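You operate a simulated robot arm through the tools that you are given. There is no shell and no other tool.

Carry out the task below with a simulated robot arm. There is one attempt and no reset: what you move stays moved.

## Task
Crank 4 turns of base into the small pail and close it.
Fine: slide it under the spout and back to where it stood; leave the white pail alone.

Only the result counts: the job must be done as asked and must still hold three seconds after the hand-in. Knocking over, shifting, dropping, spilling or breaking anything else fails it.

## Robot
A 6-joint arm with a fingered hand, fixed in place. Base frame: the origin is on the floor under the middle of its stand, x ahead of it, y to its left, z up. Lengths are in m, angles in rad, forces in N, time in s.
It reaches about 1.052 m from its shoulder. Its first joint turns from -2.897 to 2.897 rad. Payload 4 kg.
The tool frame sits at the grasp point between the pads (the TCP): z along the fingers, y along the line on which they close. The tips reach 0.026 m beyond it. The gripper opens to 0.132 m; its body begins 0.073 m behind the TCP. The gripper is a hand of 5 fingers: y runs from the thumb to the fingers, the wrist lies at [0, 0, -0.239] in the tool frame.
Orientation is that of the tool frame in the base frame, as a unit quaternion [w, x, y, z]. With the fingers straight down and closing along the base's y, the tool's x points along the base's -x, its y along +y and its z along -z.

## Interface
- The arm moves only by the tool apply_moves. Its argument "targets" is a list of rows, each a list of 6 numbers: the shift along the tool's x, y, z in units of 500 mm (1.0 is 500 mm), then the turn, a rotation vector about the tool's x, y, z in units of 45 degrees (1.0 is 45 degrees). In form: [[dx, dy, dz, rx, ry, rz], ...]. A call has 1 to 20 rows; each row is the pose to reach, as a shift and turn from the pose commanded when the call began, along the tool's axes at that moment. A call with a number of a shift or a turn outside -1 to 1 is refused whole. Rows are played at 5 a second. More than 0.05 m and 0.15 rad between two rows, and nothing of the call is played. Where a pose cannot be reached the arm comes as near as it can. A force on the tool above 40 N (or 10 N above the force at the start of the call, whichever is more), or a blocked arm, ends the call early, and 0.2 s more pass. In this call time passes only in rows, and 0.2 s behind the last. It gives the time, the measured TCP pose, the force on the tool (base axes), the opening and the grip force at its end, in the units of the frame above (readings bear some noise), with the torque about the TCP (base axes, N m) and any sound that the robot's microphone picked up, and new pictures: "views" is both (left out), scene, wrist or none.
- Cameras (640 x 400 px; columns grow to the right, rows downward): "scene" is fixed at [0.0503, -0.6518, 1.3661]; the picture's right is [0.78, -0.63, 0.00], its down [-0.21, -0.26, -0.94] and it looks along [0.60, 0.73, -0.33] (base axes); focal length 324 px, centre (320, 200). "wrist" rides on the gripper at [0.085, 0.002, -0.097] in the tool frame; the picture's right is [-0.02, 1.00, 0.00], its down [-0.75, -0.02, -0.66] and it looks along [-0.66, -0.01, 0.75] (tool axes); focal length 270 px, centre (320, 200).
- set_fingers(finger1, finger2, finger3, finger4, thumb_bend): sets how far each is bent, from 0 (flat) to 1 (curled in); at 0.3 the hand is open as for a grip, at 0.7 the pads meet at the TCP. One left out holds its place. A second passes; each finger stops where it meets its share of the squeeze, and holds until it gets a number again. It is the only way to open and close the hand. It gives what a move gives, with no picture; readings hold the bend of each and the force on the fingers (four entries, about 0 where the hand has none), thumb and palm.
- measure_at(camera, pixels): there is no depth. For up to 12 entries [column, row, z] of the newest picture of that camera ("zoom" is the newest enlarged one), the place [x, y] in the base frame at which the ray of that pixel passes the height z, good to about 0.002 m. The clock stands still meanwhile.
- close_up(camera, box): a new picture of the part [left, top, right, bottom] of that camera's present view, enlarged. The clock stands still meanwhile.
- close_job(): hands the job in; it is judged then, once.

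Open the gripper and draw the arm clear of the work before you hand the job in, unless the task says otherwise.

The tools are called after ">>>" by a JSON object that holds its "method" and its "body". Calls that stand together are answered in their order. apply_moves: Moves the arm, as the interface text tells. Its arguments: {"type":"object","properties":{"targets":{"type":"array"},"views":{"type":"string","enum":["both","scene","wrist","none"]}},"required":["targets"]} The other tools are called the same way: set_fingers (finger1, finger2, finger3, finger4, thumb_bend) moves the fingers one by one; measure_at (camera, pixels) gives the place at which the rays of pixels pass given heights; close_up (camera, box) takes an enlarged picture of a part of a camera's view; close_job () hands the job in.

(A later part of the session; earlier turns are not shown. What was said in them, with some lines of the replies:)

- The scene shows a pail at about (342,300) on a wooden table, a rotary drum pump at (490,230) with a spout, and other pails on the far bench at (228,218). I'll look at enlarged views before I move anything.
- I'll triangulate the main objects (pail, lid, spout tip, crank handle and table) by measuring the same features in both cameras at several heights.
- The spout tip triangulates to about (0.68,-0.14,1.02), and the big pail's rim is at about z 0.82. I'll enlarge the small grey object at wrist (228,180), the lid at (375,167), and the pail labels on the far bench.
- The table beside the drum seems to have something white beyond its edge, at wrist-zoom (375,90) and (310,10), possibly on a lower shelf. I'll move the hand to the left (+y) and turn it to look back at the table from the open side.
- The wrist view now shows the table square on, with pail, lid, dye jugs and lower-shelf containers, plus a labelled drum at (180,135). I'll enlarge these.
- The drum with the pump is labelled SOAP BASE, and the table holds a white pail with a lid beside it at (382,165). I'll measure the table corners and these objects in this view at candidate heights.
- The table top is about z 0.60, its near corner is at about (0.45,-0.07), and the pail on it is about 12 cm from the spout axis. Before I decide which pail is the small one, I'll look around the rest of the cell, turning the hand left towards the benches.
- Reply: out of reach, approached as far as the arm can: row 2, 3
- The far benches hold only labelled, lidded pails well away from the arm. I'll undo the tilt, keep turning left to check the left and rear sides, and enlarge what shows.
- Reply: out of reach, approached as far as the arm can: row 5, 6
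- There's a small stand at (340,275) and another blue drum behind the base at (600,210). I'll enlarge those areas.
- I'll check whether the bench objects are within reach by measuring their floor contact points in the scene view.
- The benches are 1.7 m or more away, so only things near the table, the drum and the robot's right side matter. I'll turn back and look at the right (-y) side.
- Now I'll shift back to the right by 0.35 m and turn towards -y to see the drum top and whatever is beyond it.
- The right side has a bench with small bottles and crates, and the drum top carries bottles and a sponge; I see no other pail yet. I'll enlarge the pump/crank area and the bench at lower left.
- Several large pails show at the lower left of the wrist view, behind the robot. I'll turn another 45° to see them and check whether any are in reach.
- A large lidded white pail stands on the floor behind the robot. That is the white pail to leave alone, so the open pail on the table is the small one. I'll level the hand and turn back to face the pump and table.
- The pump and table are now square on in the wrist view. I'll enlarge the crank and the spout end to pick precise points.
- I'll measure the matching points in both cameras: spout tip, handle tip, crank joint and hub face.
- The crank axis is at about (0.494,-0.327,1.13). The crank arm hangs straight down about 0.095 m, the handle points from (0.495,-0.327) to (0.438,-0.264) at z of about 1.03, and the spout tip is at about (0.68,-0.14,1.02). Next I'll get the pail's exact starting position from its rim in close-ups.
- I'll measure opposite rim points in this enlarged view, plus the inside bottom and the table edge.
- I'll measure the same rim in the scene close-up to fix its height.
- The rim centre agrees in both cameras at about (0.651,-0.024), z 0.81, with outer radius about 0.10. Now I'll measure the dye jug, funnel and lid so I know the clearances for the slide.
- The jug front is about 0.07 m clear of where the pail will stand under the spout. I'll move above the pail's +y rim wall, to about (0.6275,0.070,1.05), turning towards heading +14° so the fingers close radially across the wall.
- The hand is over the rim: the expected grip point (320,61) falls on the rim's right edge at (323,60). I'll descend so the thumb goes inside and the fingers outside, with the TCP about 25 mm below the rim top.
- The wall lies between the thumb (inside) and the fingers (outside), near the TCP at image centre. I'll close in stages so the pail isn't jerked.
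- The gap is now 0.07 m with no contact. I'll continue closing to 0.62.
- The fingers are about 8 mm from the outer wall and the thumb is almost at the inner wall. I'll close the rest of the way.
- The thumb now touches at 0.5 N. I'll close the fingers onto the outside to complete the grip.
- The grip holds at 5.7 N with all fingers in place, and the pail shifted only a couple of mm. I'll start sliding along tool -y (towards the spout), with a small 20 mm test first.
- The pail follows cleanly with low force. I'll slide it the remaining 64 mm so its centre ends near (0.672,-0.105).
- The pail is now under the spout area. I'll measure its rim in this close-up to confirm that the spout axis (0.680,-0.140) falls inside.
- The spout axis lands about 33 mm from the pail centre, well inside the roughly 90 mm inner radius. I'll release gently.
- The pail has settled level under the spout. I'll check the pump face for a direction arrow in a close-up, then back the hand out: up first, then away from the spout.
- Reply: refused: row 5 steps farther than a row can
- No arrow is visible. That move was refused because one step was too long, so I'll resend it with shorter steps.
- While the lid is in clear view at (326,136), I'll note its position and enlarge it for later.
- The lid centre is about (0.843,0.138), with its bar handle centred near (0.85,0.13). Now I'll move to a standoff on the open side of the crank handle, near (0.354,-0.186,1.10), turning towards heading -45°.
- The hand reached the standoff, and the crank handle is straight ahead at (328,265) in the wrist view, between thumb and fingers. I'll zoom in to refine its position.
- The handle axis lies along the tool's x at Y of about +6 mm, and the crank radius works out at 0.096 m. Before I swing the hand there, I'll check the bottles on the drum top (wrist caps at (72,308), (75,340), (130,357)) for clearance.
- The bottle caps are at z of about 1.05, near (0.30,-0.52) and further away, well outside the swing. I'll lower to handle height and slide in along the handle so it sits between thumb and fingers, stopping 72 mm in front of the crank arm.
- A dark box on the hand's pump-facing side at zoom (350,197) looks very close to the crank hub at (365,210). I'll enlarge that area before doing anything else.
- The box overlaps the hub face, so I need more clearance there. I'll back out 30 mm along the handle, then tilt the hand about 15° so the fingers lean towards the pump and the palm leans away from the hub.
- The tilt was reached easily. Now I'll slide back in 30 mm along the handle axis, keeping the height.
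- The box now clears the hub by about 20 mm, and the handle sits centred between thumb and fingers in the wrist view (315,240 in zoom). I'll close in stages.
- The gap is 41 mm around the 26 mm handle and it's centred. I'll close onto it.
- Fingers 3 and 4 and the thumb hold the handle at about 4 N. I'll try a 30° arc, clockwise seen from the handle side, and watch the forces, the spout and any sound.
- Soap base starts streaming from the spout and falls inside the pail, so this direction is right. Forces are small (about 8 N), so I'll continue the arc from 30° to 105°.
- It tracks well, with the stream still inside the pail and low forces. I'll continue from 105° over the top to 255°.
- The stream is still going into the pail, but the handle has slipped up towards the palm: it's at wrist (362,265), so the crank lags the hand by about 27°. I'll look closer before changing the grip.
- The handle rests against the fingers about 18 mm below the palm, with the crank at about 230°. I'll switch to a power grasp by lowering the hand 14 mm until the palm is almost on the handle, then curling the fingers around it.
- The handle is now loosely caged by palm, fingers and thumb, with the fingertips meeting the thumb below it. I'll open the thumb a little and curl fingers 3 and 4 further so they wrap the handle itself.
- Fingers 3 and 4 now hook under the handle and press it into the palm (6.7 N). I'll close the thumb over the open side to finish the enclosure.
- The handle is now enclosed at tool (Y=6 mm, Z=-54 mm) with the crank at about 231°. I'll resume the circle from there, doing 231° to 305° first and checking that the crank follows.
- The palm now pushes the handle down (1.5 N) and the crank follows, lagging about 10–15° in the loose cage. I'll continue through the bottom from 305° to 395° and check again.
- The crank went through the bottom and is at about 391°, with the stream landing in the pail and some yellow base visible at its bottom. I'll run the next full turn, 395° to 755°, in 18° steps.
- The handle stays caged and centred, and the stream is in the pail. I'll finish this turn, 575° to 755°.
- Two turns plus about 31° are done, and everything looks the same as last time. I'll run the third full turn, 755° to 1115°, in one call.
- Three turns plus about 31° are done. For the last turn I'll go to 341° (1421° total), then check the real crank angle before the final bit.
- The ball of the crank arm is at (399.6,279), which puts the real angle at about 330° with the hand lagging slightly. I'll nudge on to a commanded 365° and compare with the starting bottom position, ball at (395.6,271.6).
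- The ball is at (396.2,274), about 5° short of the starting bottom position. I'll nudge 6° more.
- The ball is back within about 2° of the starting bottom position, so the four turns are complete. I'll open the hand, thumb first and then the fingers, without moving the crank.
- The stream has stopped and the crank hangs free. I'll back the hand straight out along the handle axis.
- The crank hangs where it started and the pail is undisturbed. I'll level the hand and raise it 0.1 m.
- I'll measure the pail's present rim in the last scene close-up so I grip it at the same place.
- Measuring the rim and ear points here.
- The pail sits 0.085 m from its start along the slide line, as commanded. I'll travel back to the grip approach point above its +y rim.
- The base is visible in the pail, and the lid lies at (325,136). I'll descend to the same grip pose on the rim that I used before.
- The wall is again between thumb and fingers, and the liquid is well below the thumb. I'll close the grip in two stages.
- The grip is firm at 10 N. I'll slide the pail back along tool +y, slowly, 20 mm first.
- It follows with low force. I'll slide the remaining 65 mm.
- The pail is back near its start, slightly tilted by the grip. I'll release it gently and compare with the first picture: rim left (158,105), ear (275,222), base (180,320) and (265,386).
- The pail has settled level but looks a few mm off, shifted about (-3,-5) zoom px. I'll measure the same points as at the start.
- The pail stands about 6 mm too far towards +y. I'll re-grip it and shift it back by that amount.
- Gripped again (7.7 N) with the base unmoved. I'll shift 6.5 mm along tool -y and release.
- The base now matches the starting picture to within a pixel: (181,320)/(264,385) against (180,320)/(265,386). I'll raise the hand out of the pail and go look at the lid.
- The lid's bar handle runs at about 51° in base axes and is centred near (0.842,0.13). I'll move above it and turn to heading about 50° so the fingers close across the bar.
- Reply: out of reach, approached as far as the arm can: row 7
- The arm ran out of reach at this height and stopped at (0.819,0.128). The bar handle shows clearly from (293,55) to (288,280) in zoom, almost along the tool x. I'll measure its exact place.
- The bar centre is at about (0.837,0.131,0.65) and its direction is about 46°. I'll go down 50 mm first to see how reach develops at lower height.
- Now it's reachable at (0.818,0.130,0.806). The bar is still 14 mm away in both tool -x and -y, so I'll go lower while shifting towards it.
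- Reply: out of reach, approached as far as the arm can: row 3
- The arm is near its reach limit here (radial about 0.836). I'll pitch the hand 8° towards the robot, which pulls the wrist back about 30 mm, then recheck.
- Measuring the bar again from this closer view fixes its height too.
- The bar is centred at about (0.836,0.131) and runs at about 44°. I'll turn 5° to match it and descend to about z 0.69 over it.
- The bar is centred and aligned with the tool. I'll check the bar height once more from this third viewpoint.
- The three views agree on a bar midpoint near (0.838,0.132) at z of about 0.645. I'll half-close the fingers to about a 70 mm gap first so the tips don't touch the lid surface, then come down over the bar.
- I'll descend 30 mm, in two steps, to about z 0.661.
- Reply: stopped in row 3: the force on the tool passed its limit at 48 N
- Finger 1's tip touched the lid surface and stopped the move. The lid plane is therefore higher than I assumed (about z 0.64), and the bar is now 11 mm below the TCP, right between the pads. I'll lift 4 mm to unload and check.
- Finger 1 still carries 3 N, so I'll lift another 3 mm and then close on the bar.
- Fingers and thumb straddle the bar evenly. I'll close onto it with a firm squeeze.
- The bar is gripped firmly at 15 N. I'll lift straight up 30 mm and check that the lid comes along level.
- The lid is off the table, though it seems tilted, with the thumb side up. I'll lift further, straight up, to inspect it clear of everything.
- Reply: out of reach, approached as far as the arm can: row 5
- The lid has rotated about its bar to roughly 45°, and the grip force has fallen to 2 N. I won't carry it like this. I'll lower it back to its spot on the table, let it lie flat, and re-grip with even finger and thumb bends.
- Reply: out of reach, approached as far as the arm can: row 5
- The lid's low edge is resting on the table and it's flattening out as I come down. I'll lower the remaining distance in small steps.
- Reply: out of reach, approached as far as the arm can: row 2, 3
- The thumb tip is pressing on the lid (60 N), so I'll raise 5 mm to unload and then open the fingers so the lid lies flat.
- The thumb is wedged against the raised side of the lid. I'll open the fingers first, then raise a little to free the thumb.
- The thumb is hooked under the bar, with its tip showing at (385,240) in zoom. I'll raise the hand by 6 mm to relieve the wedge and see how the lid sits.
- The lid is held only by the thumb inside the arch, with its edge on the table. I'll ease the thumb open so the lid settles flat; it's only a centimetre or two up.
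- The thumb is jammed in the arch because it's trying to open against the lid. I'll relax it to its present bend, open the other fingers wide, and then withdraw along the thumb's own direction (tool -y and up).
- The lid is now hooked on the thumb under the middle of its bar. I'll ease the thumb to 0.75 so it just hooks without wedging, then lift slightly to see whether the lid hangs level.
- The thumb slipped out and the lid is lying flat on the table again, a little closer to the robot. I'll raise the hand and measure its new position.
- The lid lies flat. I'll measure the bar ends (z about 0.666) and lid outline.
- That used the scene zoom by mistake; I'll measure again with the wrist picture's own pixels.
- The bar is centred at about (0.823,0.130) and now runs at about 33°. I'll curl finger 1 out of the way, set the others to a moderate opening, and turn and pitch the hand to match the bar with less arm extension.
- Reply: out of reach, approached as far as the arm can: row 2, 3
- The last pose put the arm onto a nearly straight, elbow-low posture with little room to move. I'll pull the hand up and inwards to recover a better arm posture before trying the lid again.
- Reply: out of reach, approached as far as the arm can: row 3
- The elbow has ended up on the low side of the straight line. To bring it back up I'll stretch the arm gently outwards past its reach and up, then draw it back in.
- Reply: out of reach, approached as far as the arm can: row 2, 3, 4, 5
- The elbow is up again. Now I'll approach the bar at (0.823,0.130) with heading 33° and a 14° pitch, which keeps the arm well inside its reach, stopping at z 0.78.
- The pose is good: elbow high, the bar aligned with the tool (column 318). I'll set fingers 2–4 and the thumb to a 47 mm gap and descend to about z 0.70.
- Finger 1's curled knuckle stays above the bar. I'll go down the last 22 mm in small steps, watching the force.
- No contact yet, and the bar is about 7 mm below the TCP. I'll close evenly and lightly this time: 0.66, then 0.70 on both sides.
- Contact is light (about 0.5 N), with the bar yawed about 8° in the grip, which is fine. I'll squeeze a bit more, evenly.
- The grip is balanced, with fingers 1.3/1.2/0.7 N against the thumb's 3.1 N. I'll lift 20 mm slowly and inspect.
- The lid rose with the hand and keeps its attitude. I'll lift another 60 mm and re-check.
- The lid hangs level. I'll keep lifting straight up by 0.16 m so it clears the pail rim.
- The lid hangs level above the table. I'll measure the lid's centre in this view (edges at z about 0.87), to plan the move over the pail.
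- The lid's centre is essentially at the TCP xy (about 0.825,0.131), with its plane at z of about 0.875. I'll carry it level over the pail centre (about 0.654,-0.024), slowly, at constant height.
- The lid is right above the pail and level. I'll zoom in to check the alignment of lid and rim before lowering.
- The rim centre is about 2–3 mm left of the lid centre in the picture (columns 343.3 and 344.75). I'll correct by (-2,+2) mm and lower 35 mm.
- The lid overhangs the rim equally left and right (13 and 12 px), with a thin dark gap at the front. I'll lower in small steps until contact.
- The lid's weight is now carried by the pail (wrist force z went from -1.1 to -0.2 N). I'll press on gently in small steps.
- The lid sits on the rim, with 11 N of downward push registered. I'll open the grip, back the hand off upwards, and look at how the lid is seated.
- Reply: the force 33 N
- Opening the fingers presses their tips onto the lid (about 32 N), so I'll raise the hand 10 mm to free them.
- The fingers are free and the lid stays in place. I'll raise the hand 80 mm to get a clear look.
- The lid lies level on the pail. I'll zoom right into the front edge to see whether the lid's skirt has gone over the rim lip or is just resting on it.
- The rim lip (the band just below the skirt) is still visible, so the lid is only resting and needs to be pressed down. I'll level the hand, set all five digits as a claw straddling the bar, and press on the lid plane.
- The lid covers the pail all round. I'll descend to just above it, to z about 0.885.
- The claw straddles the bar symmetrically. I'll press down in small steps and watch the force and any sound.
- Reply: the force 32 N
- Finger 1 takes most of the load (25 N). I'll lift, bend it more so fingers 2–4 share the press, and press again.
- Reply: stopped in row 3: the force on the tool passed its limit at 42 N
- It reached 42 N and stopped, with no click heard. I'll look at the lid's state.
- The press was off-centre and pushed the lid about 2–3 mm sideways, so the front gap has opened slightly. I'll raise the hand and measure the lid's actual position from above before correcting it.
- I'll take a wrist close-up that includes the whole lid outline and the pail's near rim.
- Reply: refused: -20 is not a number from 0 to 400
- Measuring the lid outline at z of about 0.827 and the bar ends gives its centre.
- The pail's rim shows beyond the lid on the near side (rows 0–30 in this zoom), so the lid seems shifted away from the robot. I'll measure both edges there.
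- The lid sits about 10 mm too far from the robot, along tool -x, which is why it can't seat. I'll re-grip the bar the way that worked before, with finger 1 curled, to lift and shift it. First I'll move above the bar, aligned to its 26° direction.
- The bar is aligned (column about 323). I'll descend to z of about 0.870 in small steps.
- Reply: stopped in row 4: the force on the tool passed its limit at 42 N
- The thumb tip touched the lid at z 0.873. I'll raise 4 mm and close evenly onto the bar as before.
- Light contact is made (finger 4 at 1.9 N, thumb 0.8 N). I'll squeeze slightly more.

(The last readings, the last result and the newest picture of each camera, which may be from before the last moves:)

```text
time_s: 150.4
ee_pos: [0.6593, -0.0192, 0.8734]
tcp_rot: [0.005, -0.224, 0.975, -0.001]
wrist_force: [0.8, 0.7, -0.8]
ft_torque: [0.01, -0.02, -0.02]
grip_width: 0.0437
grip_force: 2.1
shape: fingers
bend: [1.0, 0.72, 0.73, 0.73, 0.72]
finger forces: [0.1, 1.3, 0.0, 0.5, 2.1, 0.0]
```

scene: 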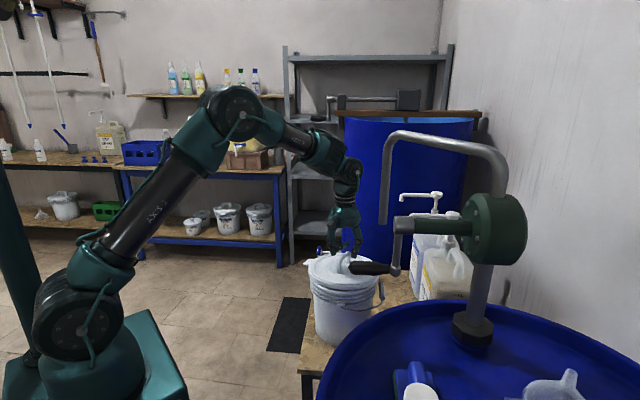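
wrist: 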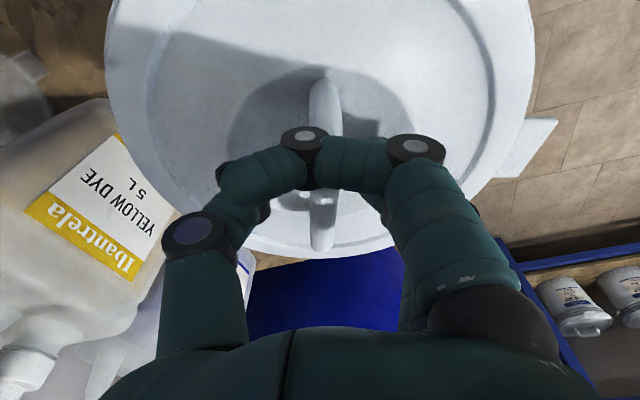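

The grip is balanced again (1.3/0.5 N against 2.1 N). I'll lift 15 mm and check the lid is level.

>>> {"method": "apply_moves", "body": {"targets": [[0, 0, -0.01, 0, 0, 0], [0, 0, -0.02, 0, 0, 0], [0, 0, -0.03, 0, 0, 0]], "views": "none"}}

>>> {"method": "close_up", "body": {"camera": "scene", "box": [305, 225, 395, 300]}}

>>> {"method": "close_up", "body": {"camera": "wrist", "box": [60, 0, 580, 300]}}

```text
time_s: 151.2
ee_pos: [0.6578, -0.0185, 0.8914]
tcp_rot: [0.006, -0.224, 0.974, -0.003]
wrist_force: [0.0, -0.3, -0.6]
ft_torque: [-0.03, -0.02, 0.05]
grip_width: 0.0436
grip_force: 2.2
shape: fingers
bend: [1.0, 0.72, 0.73, 0.73, 0.72]
finger forces: [0.0, 1.3, 0.0, 0.5, 2.2, 0.1]
```

```text
5.33 times, centred on (350, 262) of scene
```

zoom: 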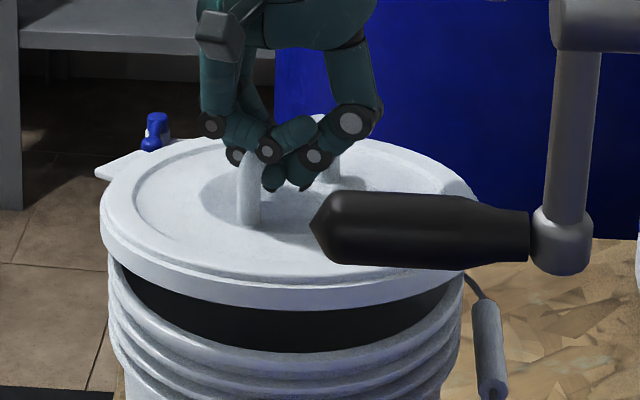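

```text
1.23 times, centred on (320, 150) of wrist
```

zoom: 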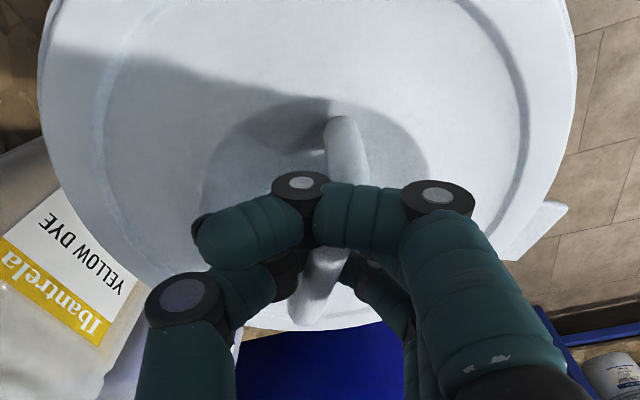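

The lid is up and level. Combining both cameras, it's about 9 mm too far back, so I'll shift it by (-7,-6) mm before lowering.

>>> {"method": "apply_moves", "body": {"targets": [[0.0089, -0.0022, 0, 0, 0, 0], [0.0178, -0.0044, 0, 0, 0, 0]], "views": "none"}}

>>> {"method": "close_up", "body": {"camera": "scene", "box": [305, 225, 395, 300]}}

>>> {"method": "close_up", "body": {"camera": "wrist", "box": [60, 0, 580, 300]}}

```text
time_s: 151.8
ee_pos: [0.6513, -0.0235, 0.891]
tcp_rot: [0.006, -0.224, 0.975, -0.002]
wrist_force: [-0.3, -0.1, -1.2]
ft_torque: [0.03, -0.02, 0.0]
grip_width: 0.0442
grip_force: 2.0
shape: fingers
bend: [1.0, 0.72, 0.73, 0.73, 0.72]
finger forces: [0.0, 1.3, 0.0, 0.5, 2.1, 0.0]
```

```text
5.33 times, centred on (350, 262) of scene
```

zoom: 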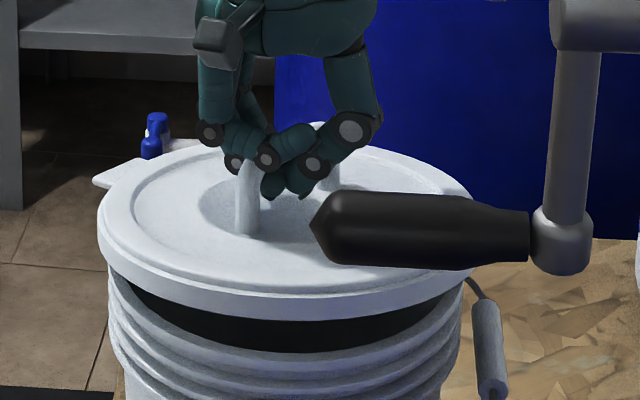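

```text
1.23 times, centred on (320, 150) of wrist
```

zoom: 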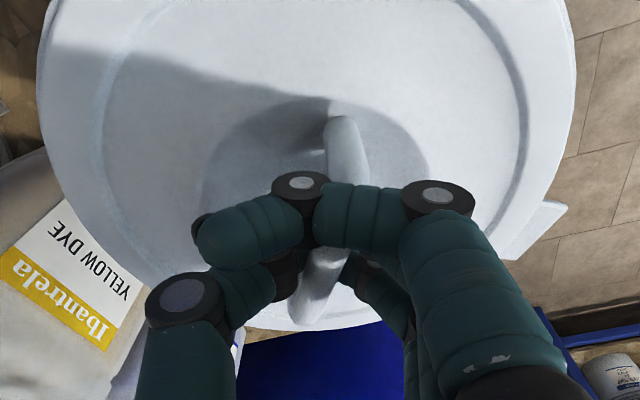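

The lid centre is now at column 343.6, exactly as expected for a centred lid. I'll lower slowly, 3 mm per row.

>>> {"method": "apply_moves", "body": {"targets": [[0, 0, 0.008, 0, 0, 0], [0, 0, 0.016, 0, 0, 0], [0, 0, 0.024, 0, 0, 0], [0, 0, 0.032, 0, 0, 0]], "views": "none"}}

>>> {"method": "close_up", "body": {"camera": "scene", "box": [305, 230, 395, 305]}}

```text
time_s: 152.8
ee_pos: [0.6528, -0.0245, 0.8752]
tcp_rot: [0.006, -0.225, 0.974, -0.002]
wrist_force: [-0.7, 0.4, -1.1]
ft_torque: [-0.01, 0.0, 0.01]
grip_width: 0.0438
grip_force: 1.8
shape: fingers
bend: [1.0, 0.72, 0.73, 0.73, 0.72]
finger forces: [0.1, 1.1, 0.1, 0.5, 2.1, 0.0]
```

```text
5.33 times, centred on (350, 268) of scene
```

zoom: 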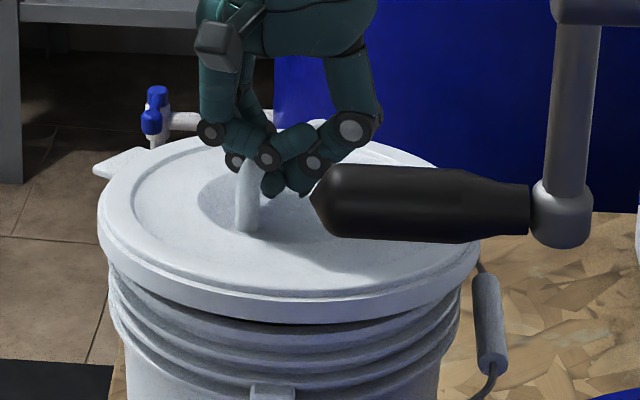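

It's still hanging freely (-1.1 N) and close to the rim. I'll go lower, 2–3 mm at a time.

>>> {"method": "apply_moves", "body": {"targets": [[0, 0, 0.006, 0, 0, 0], [0, 0, 0.012, 0, 0, 0]], "views": "none"}}

>>> {"method": "close_up", "body": {"camera": "scene", "box": [305, 230, 395, 305]}}

```text
time_s: 153.4
ee_pos: [0.6535, -0.0233, 0.8683]
tcp_rot: [0.005, -0.223, 0.975, -0.002]
wrist_force: [0.0, 0.6, 1.1]
ft_torque: [-0.01, -0.03, 0.02]
grip_width: 0.0436
grip_force: 0.6
shape: fingers
bend: [1.0, 0.73, 0.73, 0.73, 0.72]
finger forces: [0.0, 0.1, 0.1, 0.2, 0.0, 0.1]
```

```text
5.33 times, centred on (350, 268) of scene
```

zoom: 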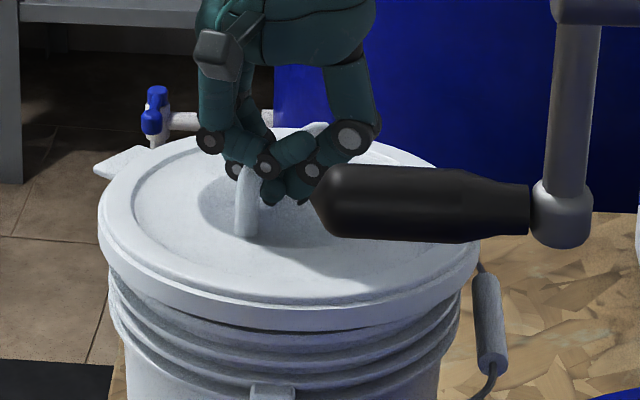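

The lid dropped lower this time, with no dark gap. I'll zoom on the front edge.

>>> {"method": "close_up", "body": {"camera": "scene", "box": [315, 265, 375, 305]}}

```text
10.00 times, centred on (345, 285) of scene
```

zoom: 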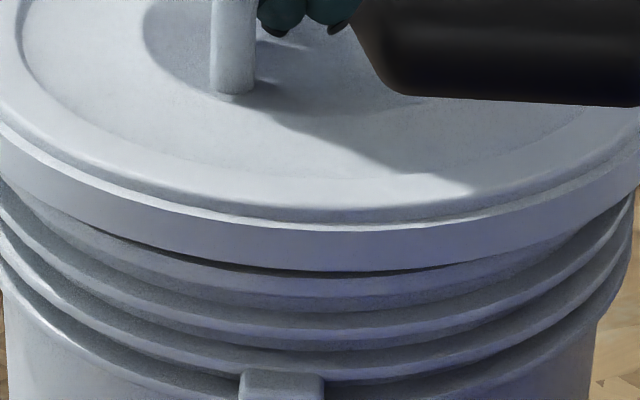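

The lid is centred now but still sits about 6 mm above its seat, resting on the rim. It needs a firm, central push. I'll open the grip while raising, clear the bar, and then make a fist.

>>> {"method": "apply_moves", "body": {"targets": [[0, 0, -0.016, 0, 0, 0]], "views": "none"}}

>>> {"method": "set_fingers", "body": {"finger2": 0.62, "finger3": 0.62, "finger4": 0.62, "thumb_bend": 0.62}}

>>> {"method": "apply_moves", "body": {"targets": [[0, 0, -0.03, 0, 0, 0], [0, 0, -0.09, 0, 0, 0], [0, 0, -0.16, 0, 0, 0]], "views": "both"}}

```text
time_s: 153.8
ee_pos: [0.6526, -0.023, 0.8763]
tcp_rot: [0.004, -0.225, 0.974, -0.002]
wrist_force: [0.8, 0.2, -0.7]
ft_torque: [0.0, 0.06, -0.01]
grip_width: 0.0438
grip_force: 0.5
shape: fingers
bend: [1.0, 0.73, 0.73, 0.73, 0.72]
finger forces: [0.0, 0.0, 0.0, 0.1, 0.0, 0.0]
```

```text
time_s: 154.8
ee_pos: [0.6513, -0.0247, 0.8757]
tcp_rot: [0.006, -0.224, 0.974, -0.002]
wrist_force: [-0.4, -1.5, -0.2]
ft_torque: [-0.01, 0.01, 0.01]
grip_width: 0.0467
grip_force: 0.0
shape: fingers
bend: [1.0, 0.62, 0.62, 0.62, 0.62]
finger forces: [0.0, 0.1, 0.1, 0.0, 0.0, 0.0]
```

```text
time_s: 155.6
ee_pos: [0.6489, -0.0237, 0.9551]
tcp_rot: [0.005, -0.224, 0.975, -0.001]
wrist_force: [-0.2, -0.2, -0.1]
ft_torque: [0.01, 0.02, 0.02]
grip_width: 0.0468
grip_force: 0.0
shape: fingers
bend: [1.0, 0.62, 0.62, 0.62, 0.62]
finger forces: [0.0, 0.0, 0.0, 0.0, 0.0, 0.0]
```

scene: 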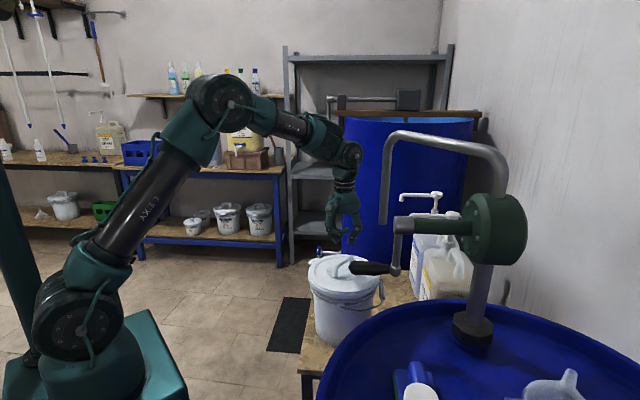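
wrist: 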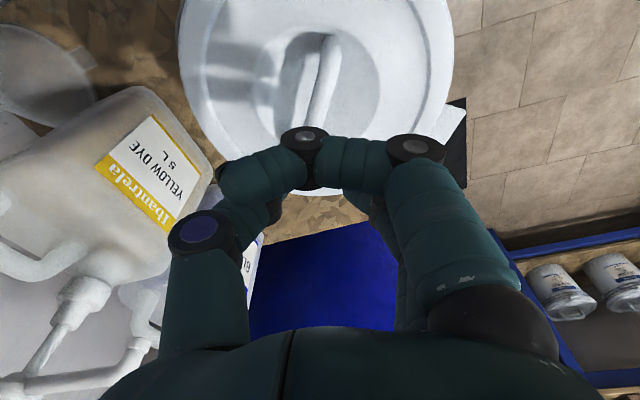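

I'll go back to the earlier vantage point to check the centring from above on the near side.

>>> {"method": "apply_moves", "body": {"targets": [[0.04, -0.01, -0.05, 0, 0, 0], [0.08, -0.015, -0.11, 0, 0, 0], [0.095, -0.02, -0.16, 0, 0, 0]], "views": "wrist"}}

>>> {"method": "close_up", "body": {"camera": "wrist", "box": [220, 0, 420, 70]}}

>>> {"method": "close_up", "body": {"camera": "wrist", "box": [200, 0, 440, 200]}}

```text
time_s: 156.4
ee_pos: [0.611, -0.0535, 1.0368]
tcp_rot: [0.005, -0.224, 0.975, -0.001]
wrist_force: [-0.8, 1.0, 0.2]
ft_torque: [-0.01, 0.01, 0.02]
grip_width: 0.0467
grip_force: 0.0
shape: fingers
bend: [1.0, 0.62, 0.62, 0.62, 0.62]
finger forces: [0.0, 0.0, 0.1, 0.0, 0.1, 0.0]
```

wrist: 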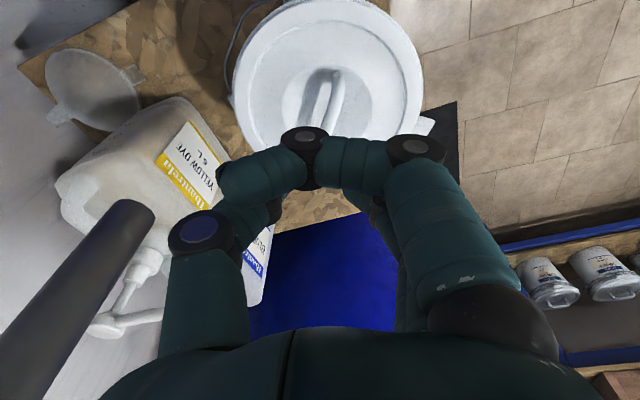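

```text
3.20 times, centred on (320, 35) of wrist
```

zoom: 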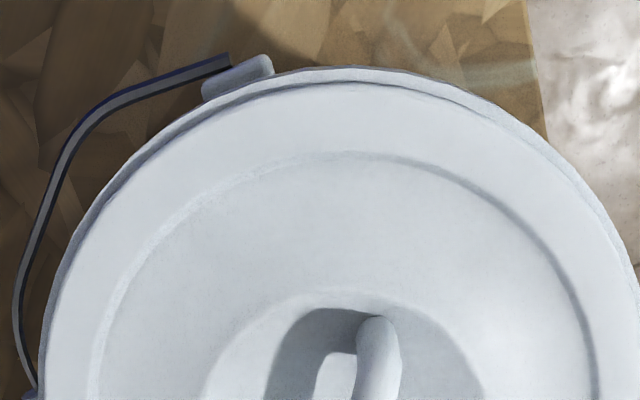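

```text
2.00 times, centred on (320, 100) of wrist
```

zoom: 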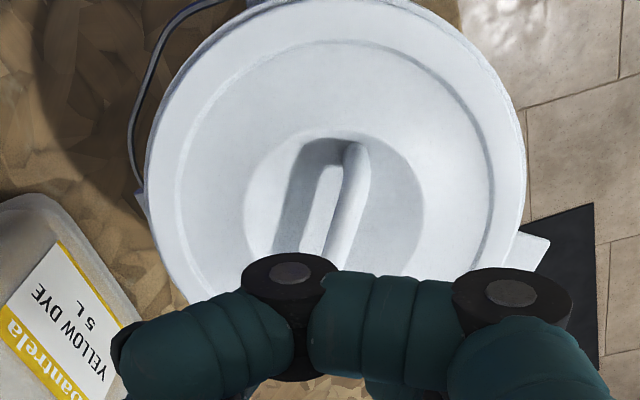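

From above, the lid now covers the rim evenly, with only the ear sticking out. Now I'll make a fist, tucking the thumb in first and then the fingers, to press on the bar's centre.

>>> {"method": "set_fingers", "body": {"finger1": 0.3, "finger2": 0.3, "finger3": 0.3, "finger4": 0.3, "thumb_bend": 1.0}}

>>> {"method": "set_fingers", "body": {"finger1": 1.0, "finger2": 1.0, "finger3": 1.0, "finger4": 1.0}}

>>> {"method": "close_up", "body": {"camera": "wrist", "box": [100, 60, 540, 340]}}

>>> {"method": "close_up", "body": {"camera": "scene", "box": [290, 120, 400, 260]}}

```text
time_s: 157.4
ee_pos: [0.6106, -0.0538, 1.0356]
tcp_rot: [0.006, -0.224, 0.975, -0.002]
wrist_force: [0.4, 0.0, -0.8]
ft_torque: [-0.04, 0.01, -0.02]
grip_width: 0.0564
grip_force: 0.1
shape: fingers
bend: [0.3, 0.3, 0.3, 0.3, 1.0]
finger forces: [0.0, 0.0, 0.0, 0.0, 0.0, 0.1]
```

```text
time_s: 158.4
ee_pos: [0.611, -0.0542, 1.0366]
tcp_rot: [0.005, -0.224, 0.975, -0.002]
wrist_force: [-0.1, -0.7, 0.3]
ft_torque: [0.0, -0.02, 0.04]
grip_width: 0.042
grip_force: 0.0
shape: fingers
bend: [1.0, 0.95, 0.95, 1.0, 1.0]
finger forces: [0.0, 0.0, 0.1, 0.0, 0.0, 0.0]
```

```text
1.43 times, centred on (320, 200) of wrist
```

zoom: 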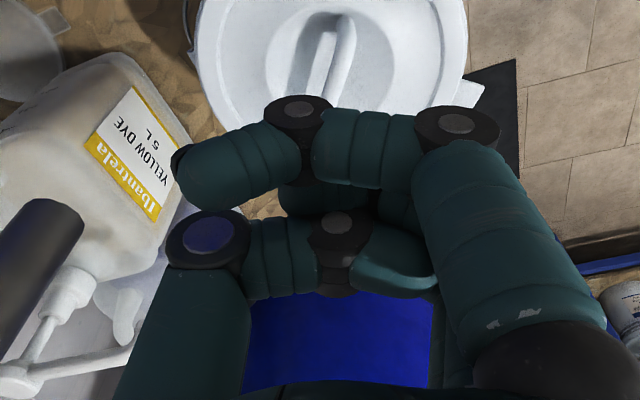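

```text
2.86 times, centred on (345, 190) of scene
```

zoom: 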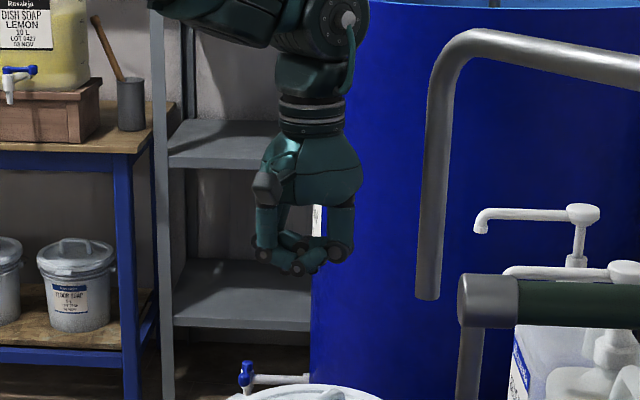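

The fist is compact, with the thumb tucked inside. I'll move it above the bar's centre and come down to just above it.

>>> {"method": "apply_moves", "body": {"targets": [[-0.025, 0.008, 0.02, 0, 0, 0], [-0.05, 0.016, 0.08, 0, 0, 0], [-0.075, 0.024, 0.15, 0, 0, 0], [-0.0998, 0.0316, 0.22, 0, 0, 0], [-0.0998, 0.0316, 0.29, 0, 0, 0]], "views": "both"}}

>>> {"method": "close_up", "body": {"camera": "scene", "box": [305, 215, 395, 300]}}

```text
time_s: 159.6
ee_pos: [0.6513, -0.0182, 0.891]
tcp_rot: [0.006, -0.224, 0.974, -0.003]
wrist_force: [-0.1, 0.2, 1.0]
ft_torque: [0.04, -0.03, 0.0]
grip_width: 0.042
grip_force: 0.0
shape: fingers
bend: [1.0, 0.95, 0.95, 1.0, 1.0]
finger forces: [0.0, 0.0, 0.1, 0.0, 0.0, 0.1]
```

scene: 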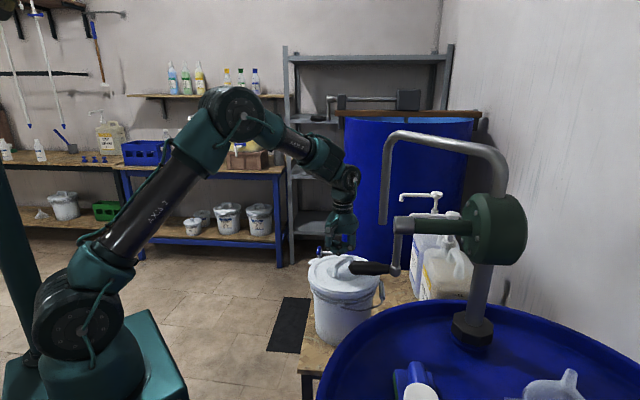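
wrist: 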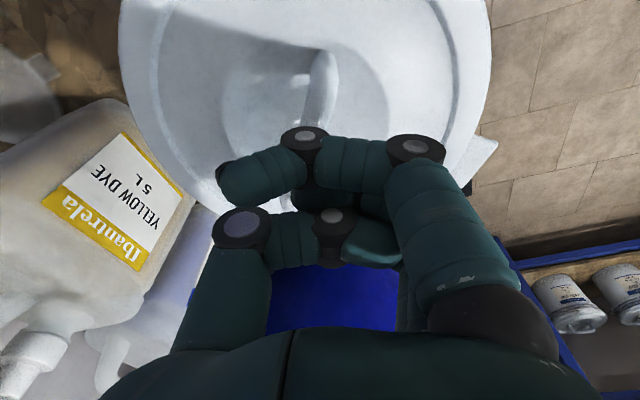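

```text
4.71 times, centred on (350, 258) of scene
```

zoom: 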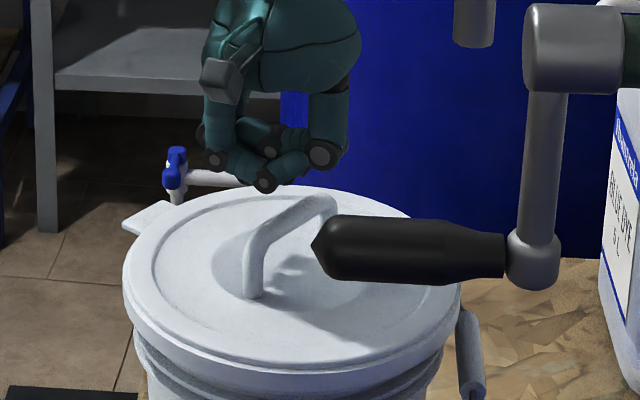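

The fist is slightly left of the bar centre (columns 272 and 290 in zoom). I'll shift 8 mm right and lower to near contact.

>>> {"method": "apply_moves", "body": {"targets": [[-0.006, -0.014, 0.012, 0, 0, 0], [-0.006, -0.014, 0.024, 0, 0, 0]], "views": "none"}}

>>> {"method": "close_up", "body": {"camera": "scene", "box": [305, 215, 395, 300]}}

```text
time_s: 160.2
ee_pos: [0.6579, -0.0224, 0.8793]
tcp_rot: [0.006, -0.224, 0.975, -0.002]
wrist_force: [0.5, -0.3, 0.7]
ft_torque: [0.02, -0.02, 0.01]
grip_width: 0.042
grip_force: 0.0
shape: fingers
bend: [1.0, 0.95, 0.95, 1.0, 1.0]
finger forces: [0.0, 0.0, 0.1, 0.0, 0.0, 0.0]
```

```text
4.71 times, centred on (350, 258) of scene
```

zoom: 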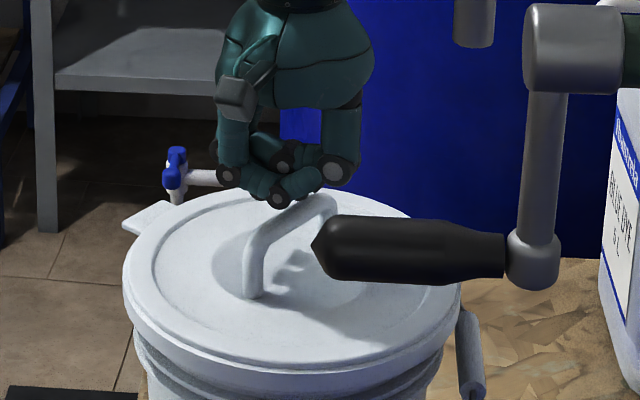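

The fist is centred over the bar. I'll press down in 2 mm steps.

>>> {"method": "apply_moves", "body": {"targets": [[0.004, 0, 0.005, 0, 0, 0], [0.006, 0, 0.01, 0, 0, 0], [0.008, 0, 0.015, 0, 0, 0], [0.008, 0, 0.02, 0, 0, 0]], "views": "none"}}

```text
time_s: 161.2
ee_pos: [0.654, -0.0252, 0.8693]
tcp_rot: [0.007, -0.223, 0.975, -0.002]
wrist_force: [-0.1, -0.3, 3.1]
ft_torque: [-0.05, 0.01, 0.03]
grip_width: 0.0424
grip_force: 0.0
shape: fingers
bend: [1.0, 0.95, 0.95, 1.0, 1.0]
finger forces: [0.1, 0.0, 0.0, 0.1, 0.0, 0.0]
```

First contact (3 N) at z 0.869. I'll keep pressing.

>>> {"method": "apply_moves", "body": {"targets": [[0, 0, 0.003, 0, 0, 0], [0, 0, 0.006, 0, 0, 0], [0, 0, 0.009, 0, 0, 0]], "views": "none"}}

>>> {"method": "close_up", "body": {"camera": "scene", "box": [305, 225, 395, 310]}}

```text
time_s: 162.0
ee_pos: [0.6543, -0.0253, 0.8672]
tcp_rot: [0.008, -0.224, 0.975, -0.002]
wrist_force: [-5.1, -1.0, 35.9]
ft_torque: [-0.03, 0.39, -0.05]
grip_width: 0.0432
grip_force: 30.4
shape: fingers
bend: [1.0, 0.98, 0.97, 1.0, 1.0]
finger forces: [0.1, 61.6, 0.1, 0.0, 0.0, 0.0]
heard: snap
```

```text
4.71 times, centred on (350, 268) of scene
```

zoom: 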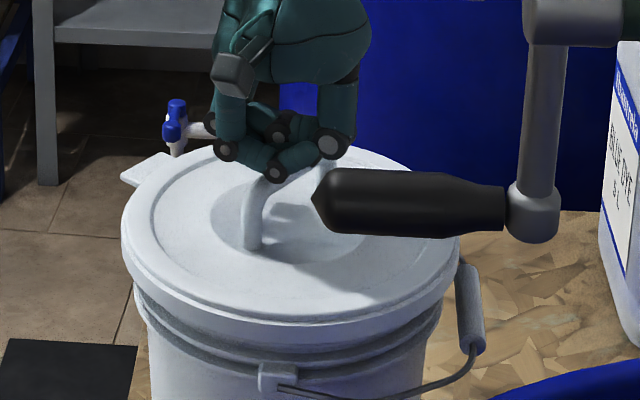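

A snap was heard, and the lid now sits lower on the pail. I'll lift the hand straight up and away from the spout side.

>>> {"method": "apply_moves", "body": {"targets": [[0, 0, -0.02, 0, 0, 0], [0, 0, -0.07, 0, 0, 0], [0, 0.02, -0.14, 0, 0, 0], [0, 0.06, -0.22, 0, 0, 0], [0, 0.1, -0.3, 0, 0, 0]], "views": "both"}}

>>> {"method": "close_up", "body": {"camera": "scene", "box": [305, 225, 395, 310]}}

>>> {"method": "close_up", "body": {"camera": "scene", "box": [315, 265, 375, 305]}}

>>> {"method": "close_up", "body": {"camera": "scene", "box": [300, 250, 400, 350]}}

```text
time_s: 163.2
ee_pos: [0.6299, 0.0226, 1.012]
tcp_rot: [0.004, -0.224, 0.975, -0.002]
wrist_force: [-0.8, -0.4, 1.0]
ft_torque: [0.02, -0.02, 0.01]
grip_width: 0.0432
grip_force: 0.0
shape: fingers
bend: [1.0, 0.97, 0.97, 1.0, 1.0]
finger forces: [0.0, 0.0, 0.0, 0.1, 0.0, 0.0]
```

scene: 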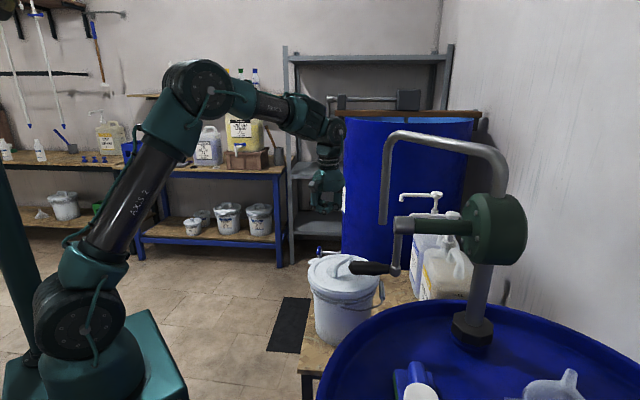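
wrist: 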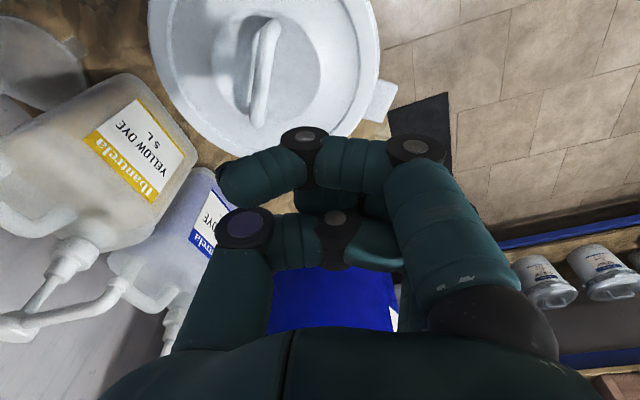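

```text
4.71 times, centred on (350, 268) of scene
```

zoom: 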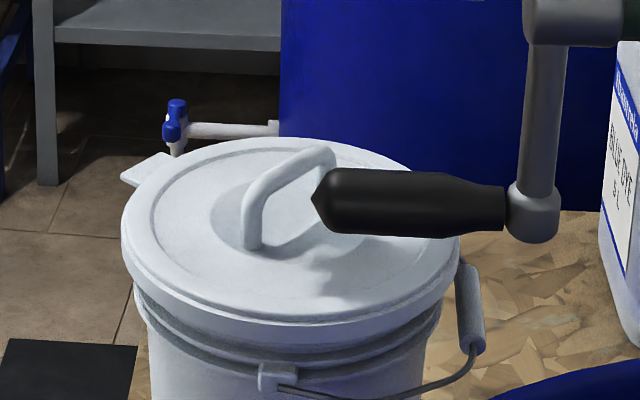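

```text
10.00 times, centred on (345, 285) of scene
```

zoom: 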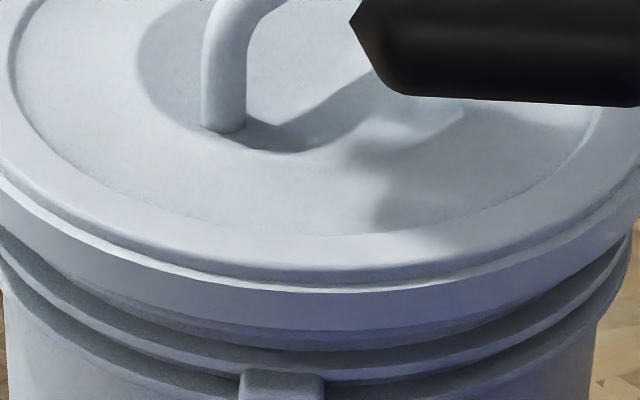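

```text
4.00 times, centred on (350, 300) of scene
```

zoom: 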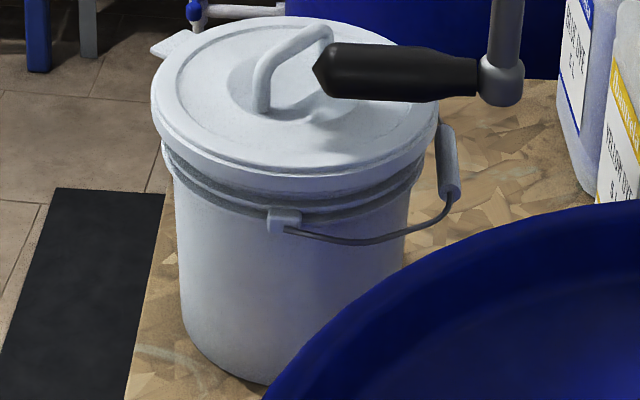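

The lid is down flush all round, and the pail's base is at (181,320)/(264,385), matching its original place. I'll withdraw the arm up and back towards its start area and open the hand.

>>> {"method": "apply_moves", "body": {"targets": [[0, 0.03, -0.08, 0, 0, 0], [0.04, 0.06, -0.15, 0, 0, 0], [0.1, 0.1, -0.21, 0, 0, 0], [0.16, 0.14, -0.27, 0, 0, 0], [0.22, 0.18, -0.33, 0, 0, 0], [0.28, 0.21, -0.39, 0, 0, 0], [0.34, 0.235, -0.44, 0, 0, 0], [0.3876, 0.255, -0.48, 0, 0, 0]], "views": "none"}}

>>> {"method": "set_fingers", "body": {"finger1": 0.3, "finger2": 0.3, "finger3": 0.3, "finger4": 0.3, "thumb_bend": 0.3}}

>>> {"method": "apply_moves", "body": {"targets": [[0.01, 0, 0, 0, 0, 0]], "views": "both"}}

```text
time_s: 165.0
ee_pos: [0.397, 0.0502, 1.2507]
tcp_rot: [0.004, -0.224, 0.975, -0.002]
wrist_force: [0.7, -0.2, -0.2]
ft_torque: [0.01, -0.01, 0.03]
grip_width: 0.0431
grip_force: 0.0
shape: fingers
bend: [1.0, 0.97, 0.97, 1.0, 1.0]
finger forces: [0.0, 0.0, 0.0, 0.0, 0.0, 0.1]
```

```text
time_s: 166.0
ee_pos: [0.3985, 0.0497, 1.2502]
tcp_rot: [0.006, -0.224, 0.975, -0.002]
wrist_force: [0.0, -0.5, -0.4]
ft_torque: [0.0, 0.04, 0.02]
grip_width: 0.1384
grip_force: 0.2
shape: fingers
bend: [0.3, 0.3, 0.3, 0.3, 0.3]
finger forces: [0.0, 0.0, 0.0, 0.1, 0.0, 0.0]
```

```text
time_s: 166.4
ee_pos: [0.393, 0.0484, 1.2515]
tcp_rot: [0.006, -0.224, 0.975, -0.002]
wrist_force: [0.6, -0.4, 0.3]
ft_torque: [-0.01, 0.0, 0.01]
grip_width: 0.1381
grip_force: 0.0
shape: fingers
bend: [0.3, 0.3, 0.3, 0.3, 0.3]
finger forces: [0.0, 0.0, 0.0, 0.0, 0.1, 0.0]
```

scene: 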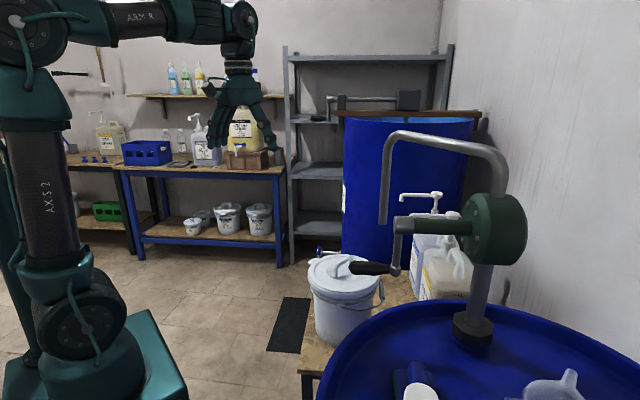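
wrist: 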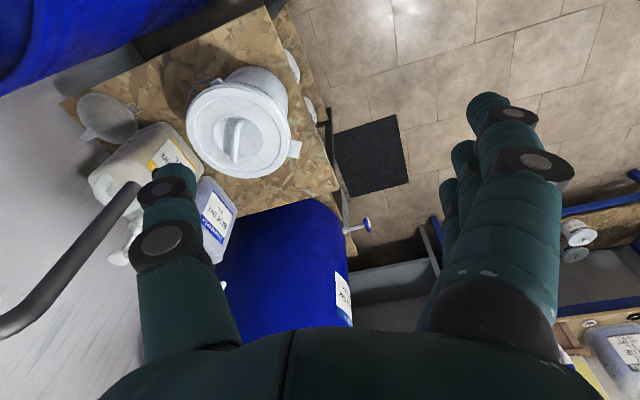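

The arm is clear with the hand open. As a final check I'll look at the table under the spout and the drum top for drips or displaced items.

>>> {"method": "close_up", "body": {"camera": "scene", "box": [300, 200, 460, 380]}}

>>> {"method": "close_up", "body": {"camera": "wrist", "box": [60, 40, 360, 260]}}

>>> {"method": "close_up", "body": {"camera": "scene", "box": [320, 300, 640, 400]}}

```text
2.22 times, centred on (380, 290) of scene
```

zoom: 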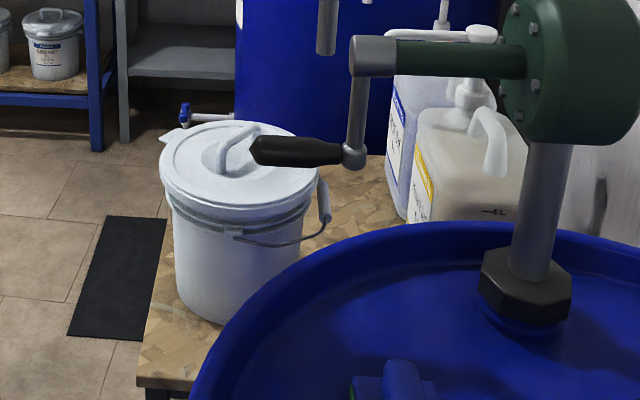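

```text
1.82 times, centred on (210, 150) of wrist
```

zoom: 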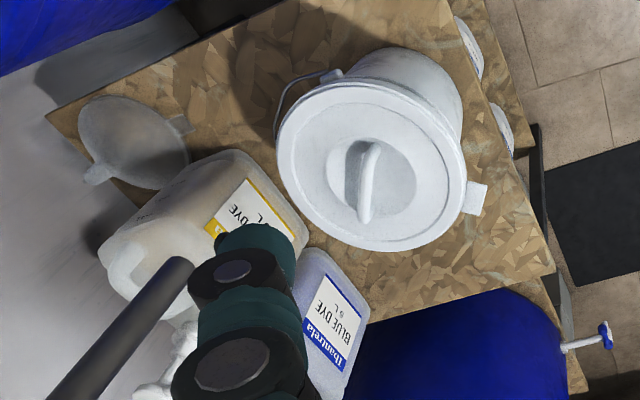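

```text
2.00 times, centred on (480, 350) of scene
```

zoom: 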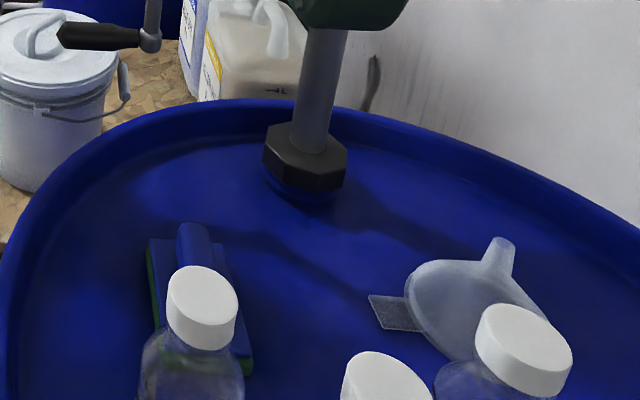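

The small pail is filled, lidded and back in place. The table is clean, the bottles, sponge and funnel on the drum haven't moved, and the arm is clear with the hand open. I'm handing the job in.

>>> {"method": "close_job", "body": {}}

```text
The job is handed in.
```

The small pail has 4 turns of soap base in it, its lid is snapped on, and it's back where it stood. I've handed the job in, but no verdict has come back.

- **Which pail:** I took the open pail on the table by the spout as the small one. I left the larger lidded white pail on the floor behind the robot alone.
- **Filling:** I slid the pail about 85 mm to get it under the spout, and the stream fell inside it throughout. The crank stopped about 2° past four full turns.
- **Return:** The pail's base is within about a pixel of where it was in the first picture. The pail itself is turned by a few degrees.
- **Lid:** My first grip let the lid tip to about 45°, so I set it back on the table and gripped it again. My first placement on the pail was about 10 mm off-centre and wouldn't seat. After re-centring it, I pressed it down until it snapped, and it sits flush all round.

In the last pictures there are no drips on the table, and the jugs, bottles, sponge and funnel look undisturbed. The hand is open and the arm is clear.
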